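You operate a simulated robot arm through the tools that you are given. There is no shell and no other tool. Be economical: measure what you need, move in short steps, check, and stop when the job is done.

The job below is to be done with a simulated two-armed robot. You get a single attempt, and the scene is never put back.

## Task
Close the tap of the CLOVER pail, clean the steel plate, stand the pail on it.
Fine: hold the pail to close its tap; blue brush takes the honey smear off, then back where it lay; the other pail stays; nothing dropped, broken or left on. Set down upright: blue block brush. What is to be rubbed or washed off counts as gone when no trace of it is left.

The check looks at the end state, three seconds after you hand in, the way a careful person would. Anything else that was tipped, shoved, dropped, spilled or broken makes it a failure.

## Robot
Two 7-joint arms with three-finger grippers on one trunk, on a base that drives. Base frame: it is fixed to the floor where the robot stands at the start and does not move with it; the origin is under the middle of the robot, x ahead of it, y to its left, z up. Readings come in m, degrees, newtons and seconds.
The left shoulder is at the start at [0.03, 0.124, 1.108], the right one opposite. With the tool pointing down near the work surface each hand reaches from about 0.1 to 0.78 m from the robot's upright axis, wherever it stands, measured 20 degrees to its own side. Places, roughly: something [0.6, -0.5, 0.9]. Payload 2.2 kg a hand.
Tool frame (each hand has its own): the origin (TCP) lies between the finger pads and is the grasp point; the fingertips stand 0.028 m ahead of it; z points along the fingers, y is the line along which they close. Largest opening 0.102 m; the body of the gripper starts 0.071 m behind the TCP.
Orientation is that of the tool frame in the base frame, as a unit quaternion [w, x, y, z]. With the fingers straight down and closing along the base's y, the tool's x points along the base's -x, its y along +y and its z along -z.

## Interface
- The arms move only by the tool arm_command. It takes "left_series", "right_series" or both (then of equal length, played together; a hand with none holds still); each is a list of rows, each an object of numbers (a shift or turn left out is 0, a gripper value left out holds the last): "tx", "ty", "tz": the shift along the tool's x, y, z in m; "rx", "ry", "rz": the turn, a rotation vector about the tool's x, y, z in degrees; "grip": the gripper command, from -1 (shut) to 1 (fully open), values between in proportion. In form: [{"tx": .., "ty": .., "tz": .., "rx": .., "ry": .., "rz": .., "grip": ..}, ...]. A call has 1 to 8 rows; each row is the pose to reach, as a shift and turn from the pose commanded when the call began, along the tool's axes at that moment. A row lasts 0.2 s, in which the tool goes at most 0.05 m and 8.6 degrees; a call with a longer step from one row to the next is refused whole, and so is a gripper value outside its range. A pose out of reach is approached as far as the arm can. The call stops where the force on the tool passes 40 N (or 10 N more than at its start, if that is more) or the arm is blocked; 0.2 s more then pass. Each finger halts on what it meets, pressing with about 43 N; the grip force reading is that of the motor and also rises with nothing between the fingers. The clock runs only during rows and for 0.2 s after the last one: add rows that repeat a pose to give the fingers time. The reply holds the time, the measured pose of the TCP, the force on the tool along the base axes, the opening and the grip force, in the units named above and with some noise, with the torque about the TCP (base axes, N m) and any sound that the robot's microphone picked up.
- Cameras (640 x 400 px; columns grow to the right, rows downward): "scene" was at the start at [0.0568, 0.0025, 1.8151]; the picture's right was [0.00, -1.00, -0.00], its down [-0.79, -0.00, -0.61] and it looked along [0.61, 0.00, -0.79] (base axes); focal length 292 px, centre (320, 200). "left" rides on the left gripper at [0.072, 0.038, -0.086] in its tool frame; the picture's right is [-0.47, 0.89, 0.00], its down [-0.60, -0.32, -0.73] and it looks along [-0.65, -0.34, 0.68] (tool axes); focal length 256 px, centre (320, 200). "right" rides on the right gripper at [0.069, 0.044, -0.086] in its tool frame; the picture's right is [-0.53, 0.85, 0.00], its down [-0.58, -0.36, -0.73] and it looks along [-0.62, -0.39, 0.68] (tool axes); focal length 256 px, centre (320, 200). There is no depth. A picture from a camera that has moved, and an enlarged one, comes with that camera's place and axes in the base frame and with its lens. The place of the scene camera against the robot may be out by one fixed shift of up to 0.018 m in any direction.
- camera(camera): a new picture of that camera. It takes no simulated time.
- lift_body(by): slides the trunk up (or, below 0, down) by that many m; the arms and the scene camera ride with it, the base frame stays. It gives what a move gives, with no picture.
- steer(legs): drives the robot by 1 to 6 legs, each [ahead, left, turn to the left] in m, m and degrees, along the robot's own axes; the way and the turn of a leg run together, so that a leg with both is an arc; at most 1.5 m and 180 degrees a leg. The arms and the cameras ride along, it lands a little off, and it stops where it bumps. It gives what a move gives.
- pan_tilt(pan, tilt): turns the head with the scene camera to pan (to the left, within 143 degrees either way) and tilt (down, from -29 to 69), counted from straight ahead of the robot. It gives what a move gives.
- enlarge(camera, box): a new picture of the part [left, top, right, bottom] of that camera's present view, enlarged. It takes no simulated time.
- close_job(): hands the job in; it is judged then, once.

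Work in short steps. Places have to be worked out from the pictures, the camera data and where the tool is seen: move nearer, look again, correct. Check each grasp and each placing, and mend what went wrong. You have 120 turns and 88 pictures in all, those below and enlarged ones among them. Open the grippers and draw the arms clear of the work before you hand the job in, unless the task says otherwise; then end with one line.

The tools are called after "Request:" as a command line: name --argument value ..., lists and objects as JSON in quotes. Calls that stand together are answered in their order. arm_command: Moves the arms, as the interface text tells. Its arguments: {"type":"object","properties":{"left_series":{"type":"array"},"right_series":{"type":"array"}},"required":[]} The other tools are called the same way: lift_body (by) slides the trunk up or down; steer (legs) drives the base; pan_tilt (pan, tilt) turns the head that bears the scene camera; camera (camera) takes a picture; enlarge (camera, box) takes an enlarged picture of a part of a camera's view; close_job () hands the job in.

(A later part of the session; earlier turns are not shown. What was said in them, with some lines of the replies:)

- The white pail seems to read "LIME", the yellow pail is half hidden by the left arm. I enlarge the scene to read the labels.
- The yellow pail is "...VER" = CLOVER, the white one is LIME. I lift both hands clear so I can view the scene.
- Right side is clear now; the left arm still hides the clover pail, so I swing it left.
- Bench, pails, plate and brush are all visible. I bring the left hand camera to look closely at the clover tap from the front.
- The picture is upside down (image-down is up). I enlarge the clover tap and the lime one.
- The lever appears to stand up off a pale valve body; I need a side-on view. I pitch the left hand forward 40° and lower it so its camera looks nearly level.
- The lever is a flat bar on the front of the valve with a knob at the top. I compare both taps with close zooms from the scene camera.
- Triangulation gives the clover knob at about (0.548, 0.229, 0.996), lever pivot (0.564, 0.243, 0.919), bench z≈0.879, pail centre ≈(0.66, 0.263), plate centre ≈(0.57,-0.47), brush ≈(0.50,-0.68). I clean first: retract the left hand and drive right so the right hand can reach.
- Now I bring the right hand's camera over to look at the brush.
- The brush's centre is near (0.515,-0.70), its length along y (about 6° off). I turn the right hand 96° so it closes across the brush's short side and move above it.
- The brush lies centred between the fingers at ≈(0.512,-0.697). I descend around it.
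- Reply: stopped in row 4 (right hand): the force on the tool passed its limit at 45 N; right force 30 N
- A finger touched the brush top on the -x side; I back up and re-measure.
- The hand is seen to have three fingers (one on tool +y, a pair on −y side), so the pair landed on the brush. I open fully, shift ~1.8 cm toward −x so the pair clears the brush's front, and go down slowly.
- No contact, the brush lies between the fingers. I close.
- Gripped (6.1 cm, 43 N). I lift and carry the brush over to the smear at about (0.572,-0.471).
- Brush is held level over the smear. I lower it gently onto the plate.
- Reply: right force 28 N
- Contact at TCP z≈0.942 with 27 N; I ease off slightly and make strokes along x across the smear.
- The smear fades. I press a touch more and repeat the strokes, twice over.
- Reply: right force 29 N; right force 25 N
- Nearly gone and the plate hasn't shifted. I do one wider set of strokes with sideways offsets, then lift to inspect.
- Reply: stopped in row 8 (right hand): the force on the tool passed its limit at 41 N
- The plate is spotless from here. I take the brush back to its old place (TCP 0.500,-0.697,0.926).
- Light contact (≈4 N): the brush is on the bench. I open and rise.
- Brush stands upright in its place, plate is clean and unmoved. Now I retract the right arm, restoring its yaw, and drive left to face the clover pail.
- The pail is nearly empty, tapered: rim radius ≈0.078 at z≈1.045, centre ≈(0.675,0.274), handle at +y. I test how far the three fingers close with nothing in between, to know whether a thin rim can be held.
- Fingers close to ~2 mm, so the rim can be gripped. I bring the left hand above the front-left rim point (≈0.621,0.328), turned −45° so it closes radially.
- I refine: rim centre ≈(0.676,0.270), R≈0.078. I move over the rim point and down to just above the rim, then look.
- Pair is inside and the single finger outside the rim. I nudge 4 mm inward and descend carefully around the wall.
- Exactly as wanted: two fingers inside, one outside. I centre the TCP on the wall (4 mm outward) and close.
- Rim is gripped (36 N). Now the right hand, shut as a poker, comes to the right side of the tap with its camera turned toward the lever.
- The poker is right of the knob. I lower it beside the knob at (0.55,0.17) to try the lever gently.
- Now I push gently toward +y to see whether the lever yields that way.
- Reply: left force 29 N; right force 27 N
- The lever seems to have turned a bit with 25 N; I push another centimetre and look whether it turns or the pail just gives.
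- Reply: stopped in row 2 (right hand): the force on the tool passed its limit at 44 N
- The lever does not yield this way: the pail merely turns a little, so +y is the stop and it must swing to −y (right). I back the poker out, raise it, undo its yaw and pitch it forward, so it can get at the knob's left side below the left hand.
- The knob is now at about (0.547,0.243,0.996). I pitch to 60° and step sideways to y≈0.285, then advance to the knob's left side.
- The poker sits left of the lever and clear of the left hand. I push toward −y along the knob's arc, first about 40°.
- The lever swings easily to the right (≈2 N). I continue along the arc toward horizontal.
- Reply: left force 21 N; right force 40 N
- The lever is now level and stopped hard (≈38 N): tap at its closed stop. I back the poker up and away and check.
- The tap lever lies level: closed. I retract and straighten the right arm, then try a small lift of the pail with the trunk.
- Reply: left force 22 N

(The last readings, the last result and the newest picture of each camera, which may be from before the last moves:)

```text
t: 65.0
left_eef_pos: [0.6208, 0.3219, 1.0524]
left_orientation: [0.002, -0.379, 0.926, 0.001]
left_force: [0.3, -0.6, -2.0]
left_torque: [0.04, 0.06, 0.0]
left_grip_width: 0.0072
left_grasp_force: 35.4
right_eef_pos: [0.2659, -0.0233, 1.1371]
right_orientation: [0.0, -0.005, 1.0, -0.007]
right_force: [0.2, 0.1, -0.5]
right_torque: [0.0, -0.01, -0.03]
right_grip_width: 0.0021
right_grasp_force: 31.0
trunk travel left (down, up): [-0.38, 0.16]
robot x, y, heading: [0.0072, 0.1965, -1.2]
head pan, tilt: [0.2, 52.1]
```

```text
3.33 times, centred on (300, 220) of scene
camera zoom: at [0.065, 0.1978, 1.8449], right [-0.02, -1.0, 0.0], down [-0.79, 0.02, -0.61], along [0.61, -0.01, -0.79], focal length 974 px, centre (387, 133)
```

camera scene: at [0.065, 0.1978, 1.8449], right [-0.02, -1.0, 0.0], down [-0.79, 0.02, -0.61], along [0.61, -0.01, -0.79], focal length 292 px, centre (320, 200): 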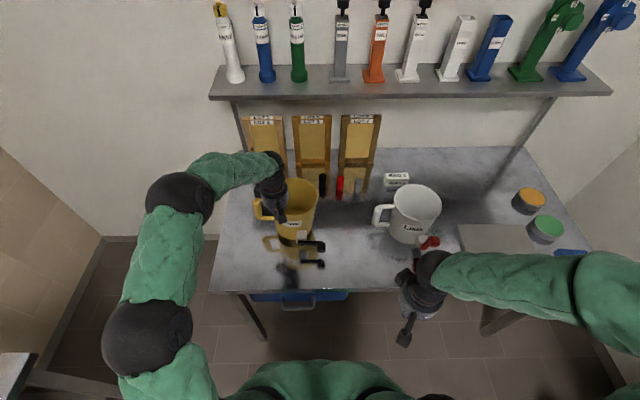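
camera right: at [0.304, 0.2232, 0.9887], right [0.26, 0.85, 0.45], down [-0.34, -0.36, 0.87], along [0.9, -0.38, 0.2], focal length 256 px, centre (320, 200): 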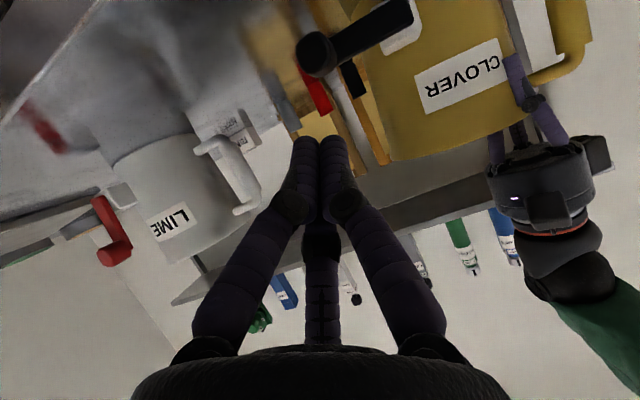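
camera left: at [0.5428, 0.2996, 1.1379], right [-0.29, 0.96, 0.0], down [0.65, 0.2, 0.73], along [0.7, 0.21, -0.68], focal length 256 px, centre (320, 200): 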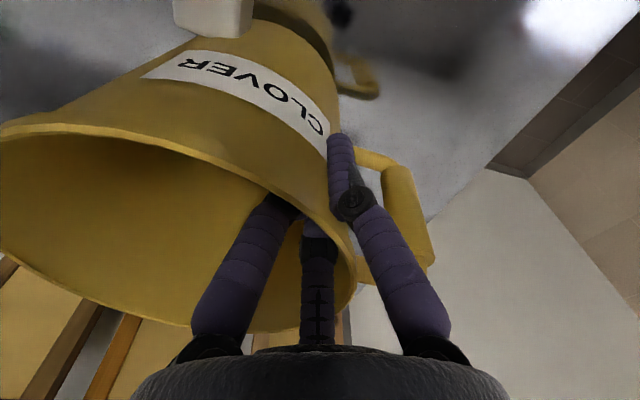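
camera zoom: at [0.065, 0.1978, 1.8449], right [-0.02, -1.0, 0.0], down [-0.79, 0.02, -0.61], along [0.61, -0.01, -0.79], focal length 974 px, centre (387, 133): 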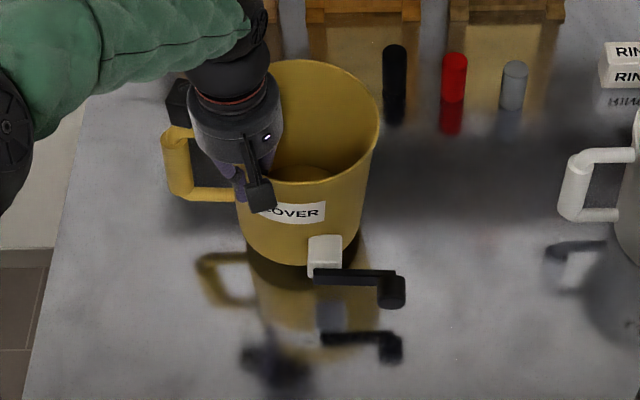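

The pail hangs free and upright, weighing only a few newtons. I lift it well over the lime pail's rim: trunk +0.16, arm +0.06.

Request:
lift_body --by 0.155

Request:
arm_command --left_series '[{"tz": -0.02}, {"tz": -0.04}, {"tz": -0.06}]'

Request:
steer --legs '[[0, -0.37, 0.6]]'

Request:
camera --camera "scene"

```text
t: 66.8
left_eef_pos: [0.6219, 0.3224, 1.2084]
left_orientation: [0.003, -0.379, 0.925, 0.0]
left_force: [0.2, -0.7, -2.3]
left_torque: [0.08, 0.07, 0.01]
left_grip_width: 0.0074
left_grasp_force: 35.0
right_eef_pos: [0.2656, -0.0215, 1.2927]
right_orientation: [0.0, -0.006, 1.0, -0.007]
right_force: [-0.5, 0.0, -0.3]
right_torque: [0.02, 0.0, -0.01]
right_grip_width: 0.0023
right_grasp_force: 31.3
trunk travel left (down, up): [-0.535, 0.005]
robot x, y, heading: [0.0087, 0.1966, -1.3]
head pan, tilt: [0.2, 52.1]
```

```text
t: 67.5
left_eef_pos: [0.6223, 0.3213, 1.2697]
left_orientation: [0.003, -0.379, 0.925, 0.0]
left_force: [-0.1, 0.0, -3.4]
left_torque: [0.05, 0.09, -0.02]
left_grip_width: 0.007
left_grasp_force: 35.7
right_eef_pos: [0.2648, -0.0211, 1.2931]
right_orientation: [0.001, -0.004, 1.0, -0.006]
right_force: [-0.4, 0.7, -0.2]
right_torque: [0.02, 0.0, 0.01]
right_grip_width: 0.0021
right_grasp_force: 31.4
trunk travel left (down, up): [-0.535, 0.005]
robot x, y, heading: [0.0044, 0.197, -1.2]
head pan, tilt: [0.2, 52.1]
```

```text
t: 69.9
left_eef_pos: [0.6137, -0.0433, 1.2687]
left_orientation: [0.003, -0.382, 0.924, -0.001]
left_force: [-0.3, 0.0, -3.0]
left_torque: [0.07, 0.06, 0.0]
left_grip_width: 0.0073
left_grasp_force: 35.0
right_eef_pos: [0.2584, -0.3888, 1.293]
right_orientation: [0.0, -0.008, 1.0, -0.007]
right_force: [0.1, -0.3, 0.3]
right_torque: [-0.01, -0.02, -0.03]
right_grip_width: 0.0019
right_grasp_force: 31.3
trunk travel left (down, up): [-0.535, 0.005]
robot x, y, heading: [-0.0002, -0.1706, -1.0]
head pan, tilt: [0.2, 52.1]
```

```text
25 pictures are left
camera scene: at [0.0567, -0.1699, 2.0001], right [-0.01, -1.0, 0.0], down [-0.79, 0.01, -0.61], along [0.61, -0.01, -0.79], focal length 292 px, centre (320, 200)
```

scene: 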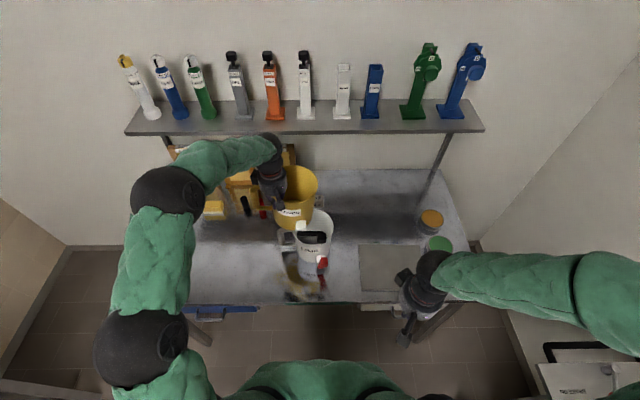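

It clears the lime pail. I drive the rest of the way right.

Request:
steer --legs '[[0, -0.375, 1]]'

Request:
enlarge --camera "scene" --box '[220, 140, 420, 300]'

```text
t: 72.3
left_eef_pos: [0.6085, -0.4082, 1.2687]
left_orientation: [0.003, -0.393, 0.92, 0.0]
left_force: [0.5, 0.4, -2.6]
left_torque: [0.07, 0.1, 0.03]
left_grip_width: 0.0071
left_grasp_force: 35.7
right_eef_pos: [0.2633, -0.7612, 1.2925]
right_orientation: [0.0, -0.02, 1.0, -0.007]
right_force: [0.4, -0.3, -0.2]
right_torque: [-0.03, -0.03, 0.01]
right_grip_width: 0.0021
right_grasp_force: 31.7
trunk travel left (down, up): [-0.535, 0.005]
robot x, y, heading: [-0.0011, -0.5521, 0.2]
head pan, tilt: [0.2, 52.1]
```

```text
2.50 times, centred on (320, 220) of scene
camera zoom: at [0.0545, -0.5488, 2.0001], right [0.01, -1.0, 0.0], down [-0.79, -0.01, -0.61], along [0.61, 0.01, -0.79], focal length 731 px, centre (320, 150)
```

zoom: 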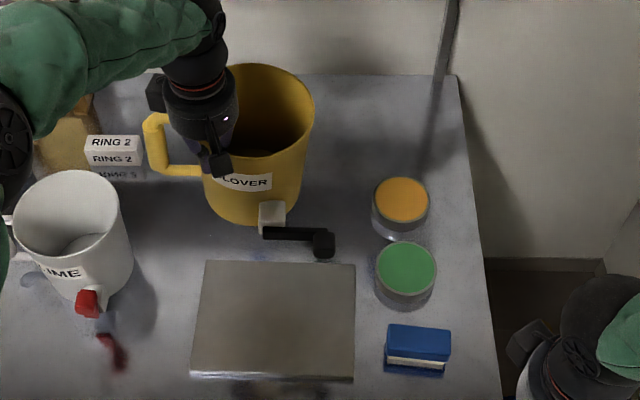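

The pail's centre is ≈(0.667,-0.46); plate centre ≈(0.563,-0.468). I shift the pail back over the plate and lower the trunk most of the way.

Request:
arm_command --left_series '[{"tx": 0.02, "ty": 0.0175}, {"tx": 0.04, "ty": 0.035}, {"tx": 0.06, "ty": 0.0525}, {"tx": 0.0777, "ty": 0.0697}, {"tx": 0.0777, "ty": 0.0697}]'

Request:
lift_body --by -0.185

Request:
enlarge --camera "scene" --box '[220, 160, 420, 300]'

```text
t: 73.5
left_eef_pos: [0.5044, -0.4145, 1.2675]
left_orientation: [0.004, -0.393, 0.919, 0.0]
left_force: [0.8, 0.1, -3.5]
left_torque: [0.08, 0.1, 0.03]
left_grip_width: 0.0071
left_grasp_force: 35.9
right_eef_pos: [0.2627, -0.762, 1.2923]
right_orientation: [0.0, -0.02, 1.0, -0.008]
right_force: [0.2, 0.1, 0.2]
right_torque: [0.0, -0.01, 0.0]
right_grip_width: 0.0023
right_grasp_force: 31.1
trunk travel left (down, up): [-0.535, 0.005]
robot x, y, heading: [-0.0014, -0.552, 0.2]
head pan, tilt: [0.2, 52.1]
```

```text
t: 75.6
left_eef_pos: [0.5048, -0.4147, 1.0834]
left_orientation: [0.004, -0.394, 0.919, -0.001]
left_force: [0.6, 0.5, -2.5]
left_torque: [0.08, 0.11, -0.02]
left_grip_width: 0.0073
left_grasp_force: 35.4
right_eef_pos: [0.2623, -0.763, 1.1078]
right_orientation: [0.0, -0.019, 1.0, -0.007]
right_force: [-0.2, -0.1, -0.1]
right_torque: [0.0, 0.0, 0.0]
right_grip_width: 0.0021
right_grasp_force: 31.6
trunk travel left (down, up): [-0.35, 0.19]
robot x, y, heading: [-0.0027, -0.5515, 0.5]
head pan, tilt: [0.2, 52.1]
```

```text
2.86 times, centred on (320, 230) of scene
camera zoom: at [0.0542, -0.5493, 1.8152], right [0.01, -1.0, 0.0], down [-0.79, -0.01, -0.61], along [0.61, 0.01, -0.79], focal length 835 px, centre (320, 114)
```

zoom: 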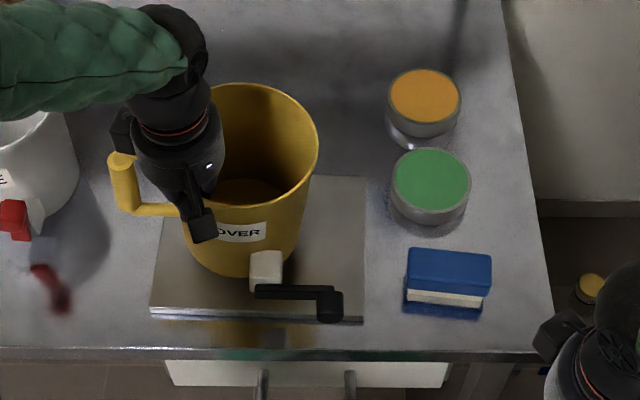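

Pail hangs ~4 cm above the plate, slightly left of centre. I shift 1.3 cm right/forward and lower gently.

Request:
arm_command --left_series '[{"tx": 0.003, "ty": -0.014}, {"tx": 0.003, "ty": -0.014, "tz": 0.015}, {"tx": 0.003, "ty": -0.014, "tz": 0.028}, {"tx": 0.003, "ty": -0.014, "tz": 0.036}]'

Request:
enlarge --camera "scene" --box '[220, 160, 420, 300]'

```text
t: 76.6
left_eef_pos: [0.5138, -0.4277, 1.0463]
left_orientation: [0.002, -0.394, 0.919, 0.001]
left_force: [0.6, 0.6, -2.2]
left_torque: [0.08, 0.11, -0.01]
left_grip_width: 0.007
left_grasp_force: 34.7
right_eef_pos: [0.2614, -0.7621, 1.1058]
right_orientation: [0.0, -0.02, 1.0, -0.006]
right_force: [0.3, 0.0, 0.1]
right_torque: [-0.03, -0.03, -0.01]
right_grip_width: 0.0021
right_grasp_force: 31.3
trunk travel left (down, up): [-0.35, 0.19]
robot x, y, heading: [0.0025, -0.5516, 0.3]
head pan, tilt: [0.2, 52.1]
```

```text
2.86 times, centred on (320, 230) of scene
camera zoom: at [0.0545, -0.5491, 1.8151], right [0.01, -1.0, 0.0], down [-0.79, -0.01, -0.61], along [0.61, 0.01, -0.79], focal length 835 px, centre (320, 114)
```

zoom: 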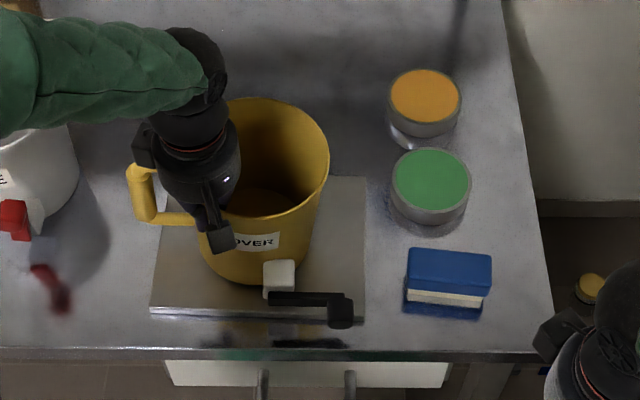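

Well placed. I feel for the contact in small steps.

Request:
arm_command --left_series '[{"tz": 0.003}, {"tz": 0.005}]'

```text
t: 77.2
left_eef_pos: [0.5128, -0.4266, 1.0424]
left_orientation: [0.004, -0.393, 0.919, 0.0]
left_force: [-1.8, 3.6, 7.9]
left_torque: [-0.58, 0.07, -0.11]
left_grip_width: 0.0074
left_grasp_force: 35.6
right_eef_pos: [0.2602, -0.7621, 1.1079]
right_orientation: [0.001, -0.019, 1.0, -0.007]
right_force: [0.3, -0.8, 0.1]
right_torque: [0.04, -0.01, 0.01]
right_grip_width: 0.0018
right_grasp_force: 31.4
trunk travel left (down, up): [-0.35, 0.19]
robot x, y, heading: [-0.0019, -0.5539, 0.3]
head pan, tilt: [0.2, 52.1]
```

Contact (~10 N). I open the fingers and look.

Request:
arm_command --left_series '[{"grip": -0.7}, {"grip": -0.3}, {"grip": 0.1}, {"grip": 0.5}, {"grip": 0.8}, {"grip": 0.8}]'

Request:
camera --camera "left"

```text
t: 78.6
left_eef_pos: [0.5128, -0.4274, 1.0421]
left_orientation: [0.004, -0.393, 0.92, -0.001]
left_force: [-1.1, -0.4, -0.2]
left_torque: [-0.04, -0.01, -0.04]
left_grip_width: 0.0916
left_grasp_force: 0.2
right_eef_pos: [0.2601, -0.7625, 1.1081]
right_orientation: [0.0, -0.019, 1.0, -0.008]
right_force: [-0.5, 0.1, 0.8]
right_torque: [0.01, -0.01, -0.01]
right_grip_width: 0.0021
right_grasp_force: 31.4
trunk travel left (down, up): [-0.35, 0.19]
robot x, y, heading: [-0.0052, -0.555, 0.2]
head pan, tilt: [0.2, 52.1]
```

```text
21 pictures are left
camera left: at [0.4353, -0.4522, 1.1268], right [-0.32, 0.95, 0.0], down [0.64, 0.22, 0.74], along [0.7, 0.23, -0.68], focal length 256 px, centre (320, 200)
```

left: 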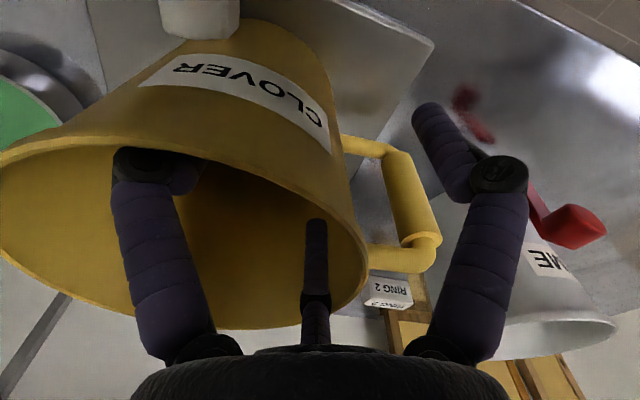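

Fingers are clear of the wall; I rise straight up, then back away, and also open the right gripper.

Request:
arm_command --left_series '[{"tz": -0.02}, {"tz": -0.05}, {"tz": -0.09}, {"tz": -0.13}, {"tz": -0.15}]' --right_series '[{"grip": 0}, {"grip": 1}, {"grip": 1}, {"grip": 1}, {"grip": 1}]'

Request:
arm_command --left_series '[{"tx": 0.034, "ty": 0.034}, {"tx": 0.068, "ty": 0.068}, {"tx": 0.1, "ty": 0.1}, {"tx": 0.135, "ty": 0.135}, {"tx": 0.16, "ty": 0.16}]'

Request:
camera --camera "scene"

Request:
enlarge --camera "scene" --box '[240, 170, 400, 290]'

```text
t: 79.8
left_eef_pos: [0.5118, -0.4276, 1.1928]
left_orientation: [0.004, -0.393, 0.92, -0.001]
left_force: [0.1, -0.5, 0.2]
left_torque: [-0.02, 0.0, 0.0]
left_grip_width: 0.0918
left_grasp_force: 0.2
right_eef_pos: [0.2623, -0.7619, 1.1074]
right_orientation: [0.0, -0.019, 1.0, -0.006]
right_force: [0.5, -0.8, -0.7]
right_torque: [-0.02, -0.02, 0.0]
right_grip_width: 0.102
right_grasp_force: 0.0
trunk travel left (down, up): [-0.35, 0.19]
robot x, y, heading: [-0.0012, -0.5536, 0.2]
head pan, tilt: [0.2, 52.1]
```

```text
t: 81.0
left_eef_pos: [0.2846, -0.4319, 1.1896]
left_orientation: [0.004, -0.393, 0.919, 0.001]
left_force: [-0.3, -0.2, 0.5]
left_torque: [0.0, -0.01, 0.02]
left_grip_width: 0.0919
left_grasp_force: 0.0
right_eef_pos: [0.2614, -0.7627, 1.1084]
right_orientation: [0.002, -0.019, 1.0, -0.007]
right_force: [0.0, -0.5, 0.5]
right_torque: [-0.01, -0.02, -0.01]
right_grip_width: 0.102
right_grasp_force: 0.0
trunk travel left (down, up): [-0.35, 0.19]
robot x, y, heading: [-0.0011, -0.5548, 0.3]
head pan, tilt: [0.2, 52.1]
```

```text
20 pictures are left
camera scene: at [0.053, -0.549, 1.8151], right [0.01, -1.0, 0.0], down [-0.79, -0.01, -0.62], along [0.62, 0.01, -0.79], focal length 292 px, centre (320, 200)
```

scene: 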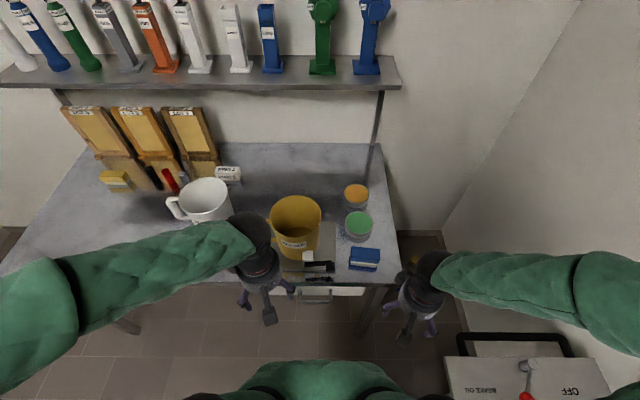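

```text
3.33 times, centred on (320, 230) of scene
camera zoom: at [0.053, -0.549, 1.8151], right [0.01, -1.0, 0.0], down [-0.79, -0.01, -0.62], along [0.62, 0.01, -0.79], focal length 974 px, centre (320, 100)
```

zoom: 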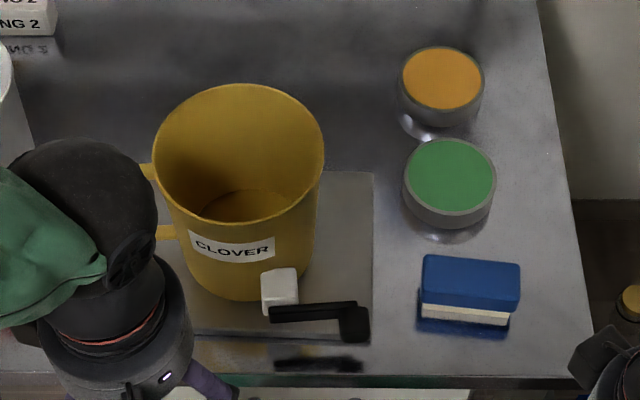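

The pail stands on the plate with the tap closed. I move the left arm aside for a final check.

Request:
arm_command --left_series '[{"tx": -0.034, "ty": 0.032}, {"tx": -0.068, "ty": 0.065}, {"tx": -0.1, "ty": 0.095}, {"tx": -0.13, "ty": 0.13}, {"tx": -0.16, "ty": 0.16}, {"tx": -0.181, "ty": 0.1725}]'

Request:
enlarge --camera "scene" --box '[140, 150, 400, 300]'

Request:
camera --camera "right"

```text
t: 82.4
left_eef_pos: [0.2865, -0.1821, 1.1894]
left_orientation: [0.004, -0.392, 0.92, 0.0]
left_force: [-0.1, -0.2, 0.6]
left_torque: [-0.01, 0.02, 0.0]
left_grip_width: 0.0915
left_grasp_force: 0.0
right_eef_pos: [0.2632, -0.7618, 1.1078]
right_orientation: [0.0, -0.019, 1.0, -0.007]
right_force: [-0.5, -0.3, -0.8]
right_torque: [0.0, 0.02, -0.02]
right_grip_width: 0.1019
right_grasp_force: 0.0
trunk travel left (down, up): [-0.35, 0.19]
robot x, y, heading: [-0.002, -0.5511, 0.1]
head pan, tilt: [0.2, 52.1]
```

```text
2.46 times, centred on (270, 225) of scene
camera zoom: at [0.0541, -0.5487, 1.8151], right [0.01, -1.0, 0.0], down [-0.79, -0.01, -0.61], along [0.61, 0.01, -0.79], focal length 719 px, centre (443, 138)
```

zoom: 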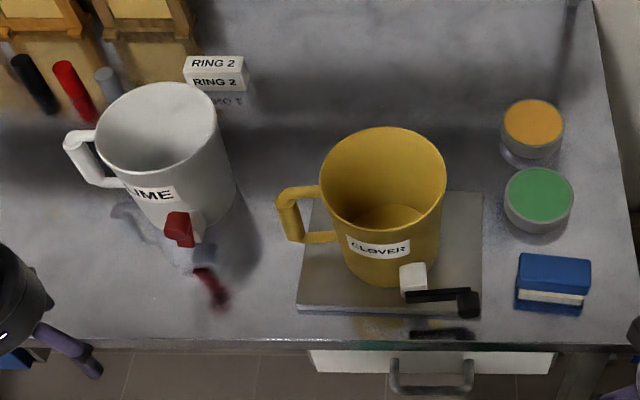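

```text
17 pictures are left
camera right: at [0.1912, -0.7194, 1.193], right [0.5, 0.87, -0.01], down [0.59, -0.33, 0.74], along [0.63, -0.38, -0.68], focal length 256 px, centre (320, 200)
```

right: 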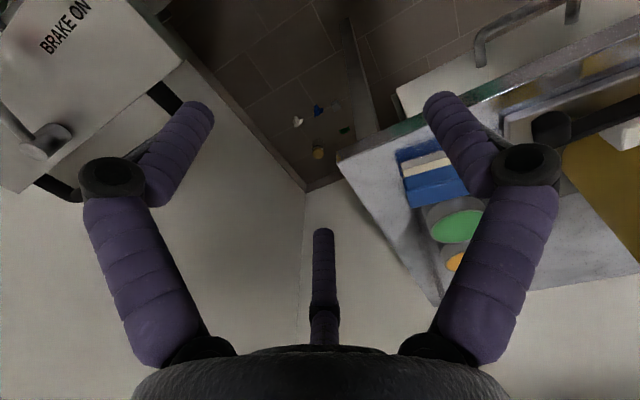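

One last close look at the tap and pail footing.

Request:
enlarge --camera "scene" --box '[255, 215, 345, 285]'

```text
5.71 times, centred on (300, 250) of scene
camera zoom: at [0.0541, -0.5487, 1.8151], right [0.01, -1.0, 0.0], down [-0.79, -0.01, -0.61], along [0.61, 0.01, -0.79], focal length 1670 px, centre (434, -86)
```

zoom: 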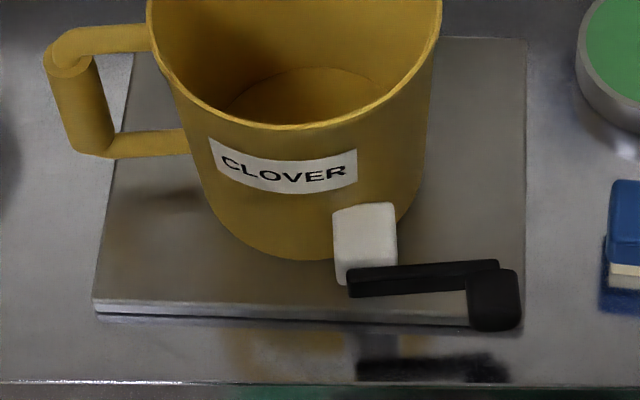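

The pail stands flat on the clean plate, the lever is level at its closed stop, the brush is back in place and both hands are open and clear. I hand in.

Request:
close_job

```text
The job is handed in.
```

The CLOVER pail's tap is closed and the pail stands upright on the steel plate, which shows no honey in the pictures. The blue brush is upright where it lay, and I did not touch the LIME pail.
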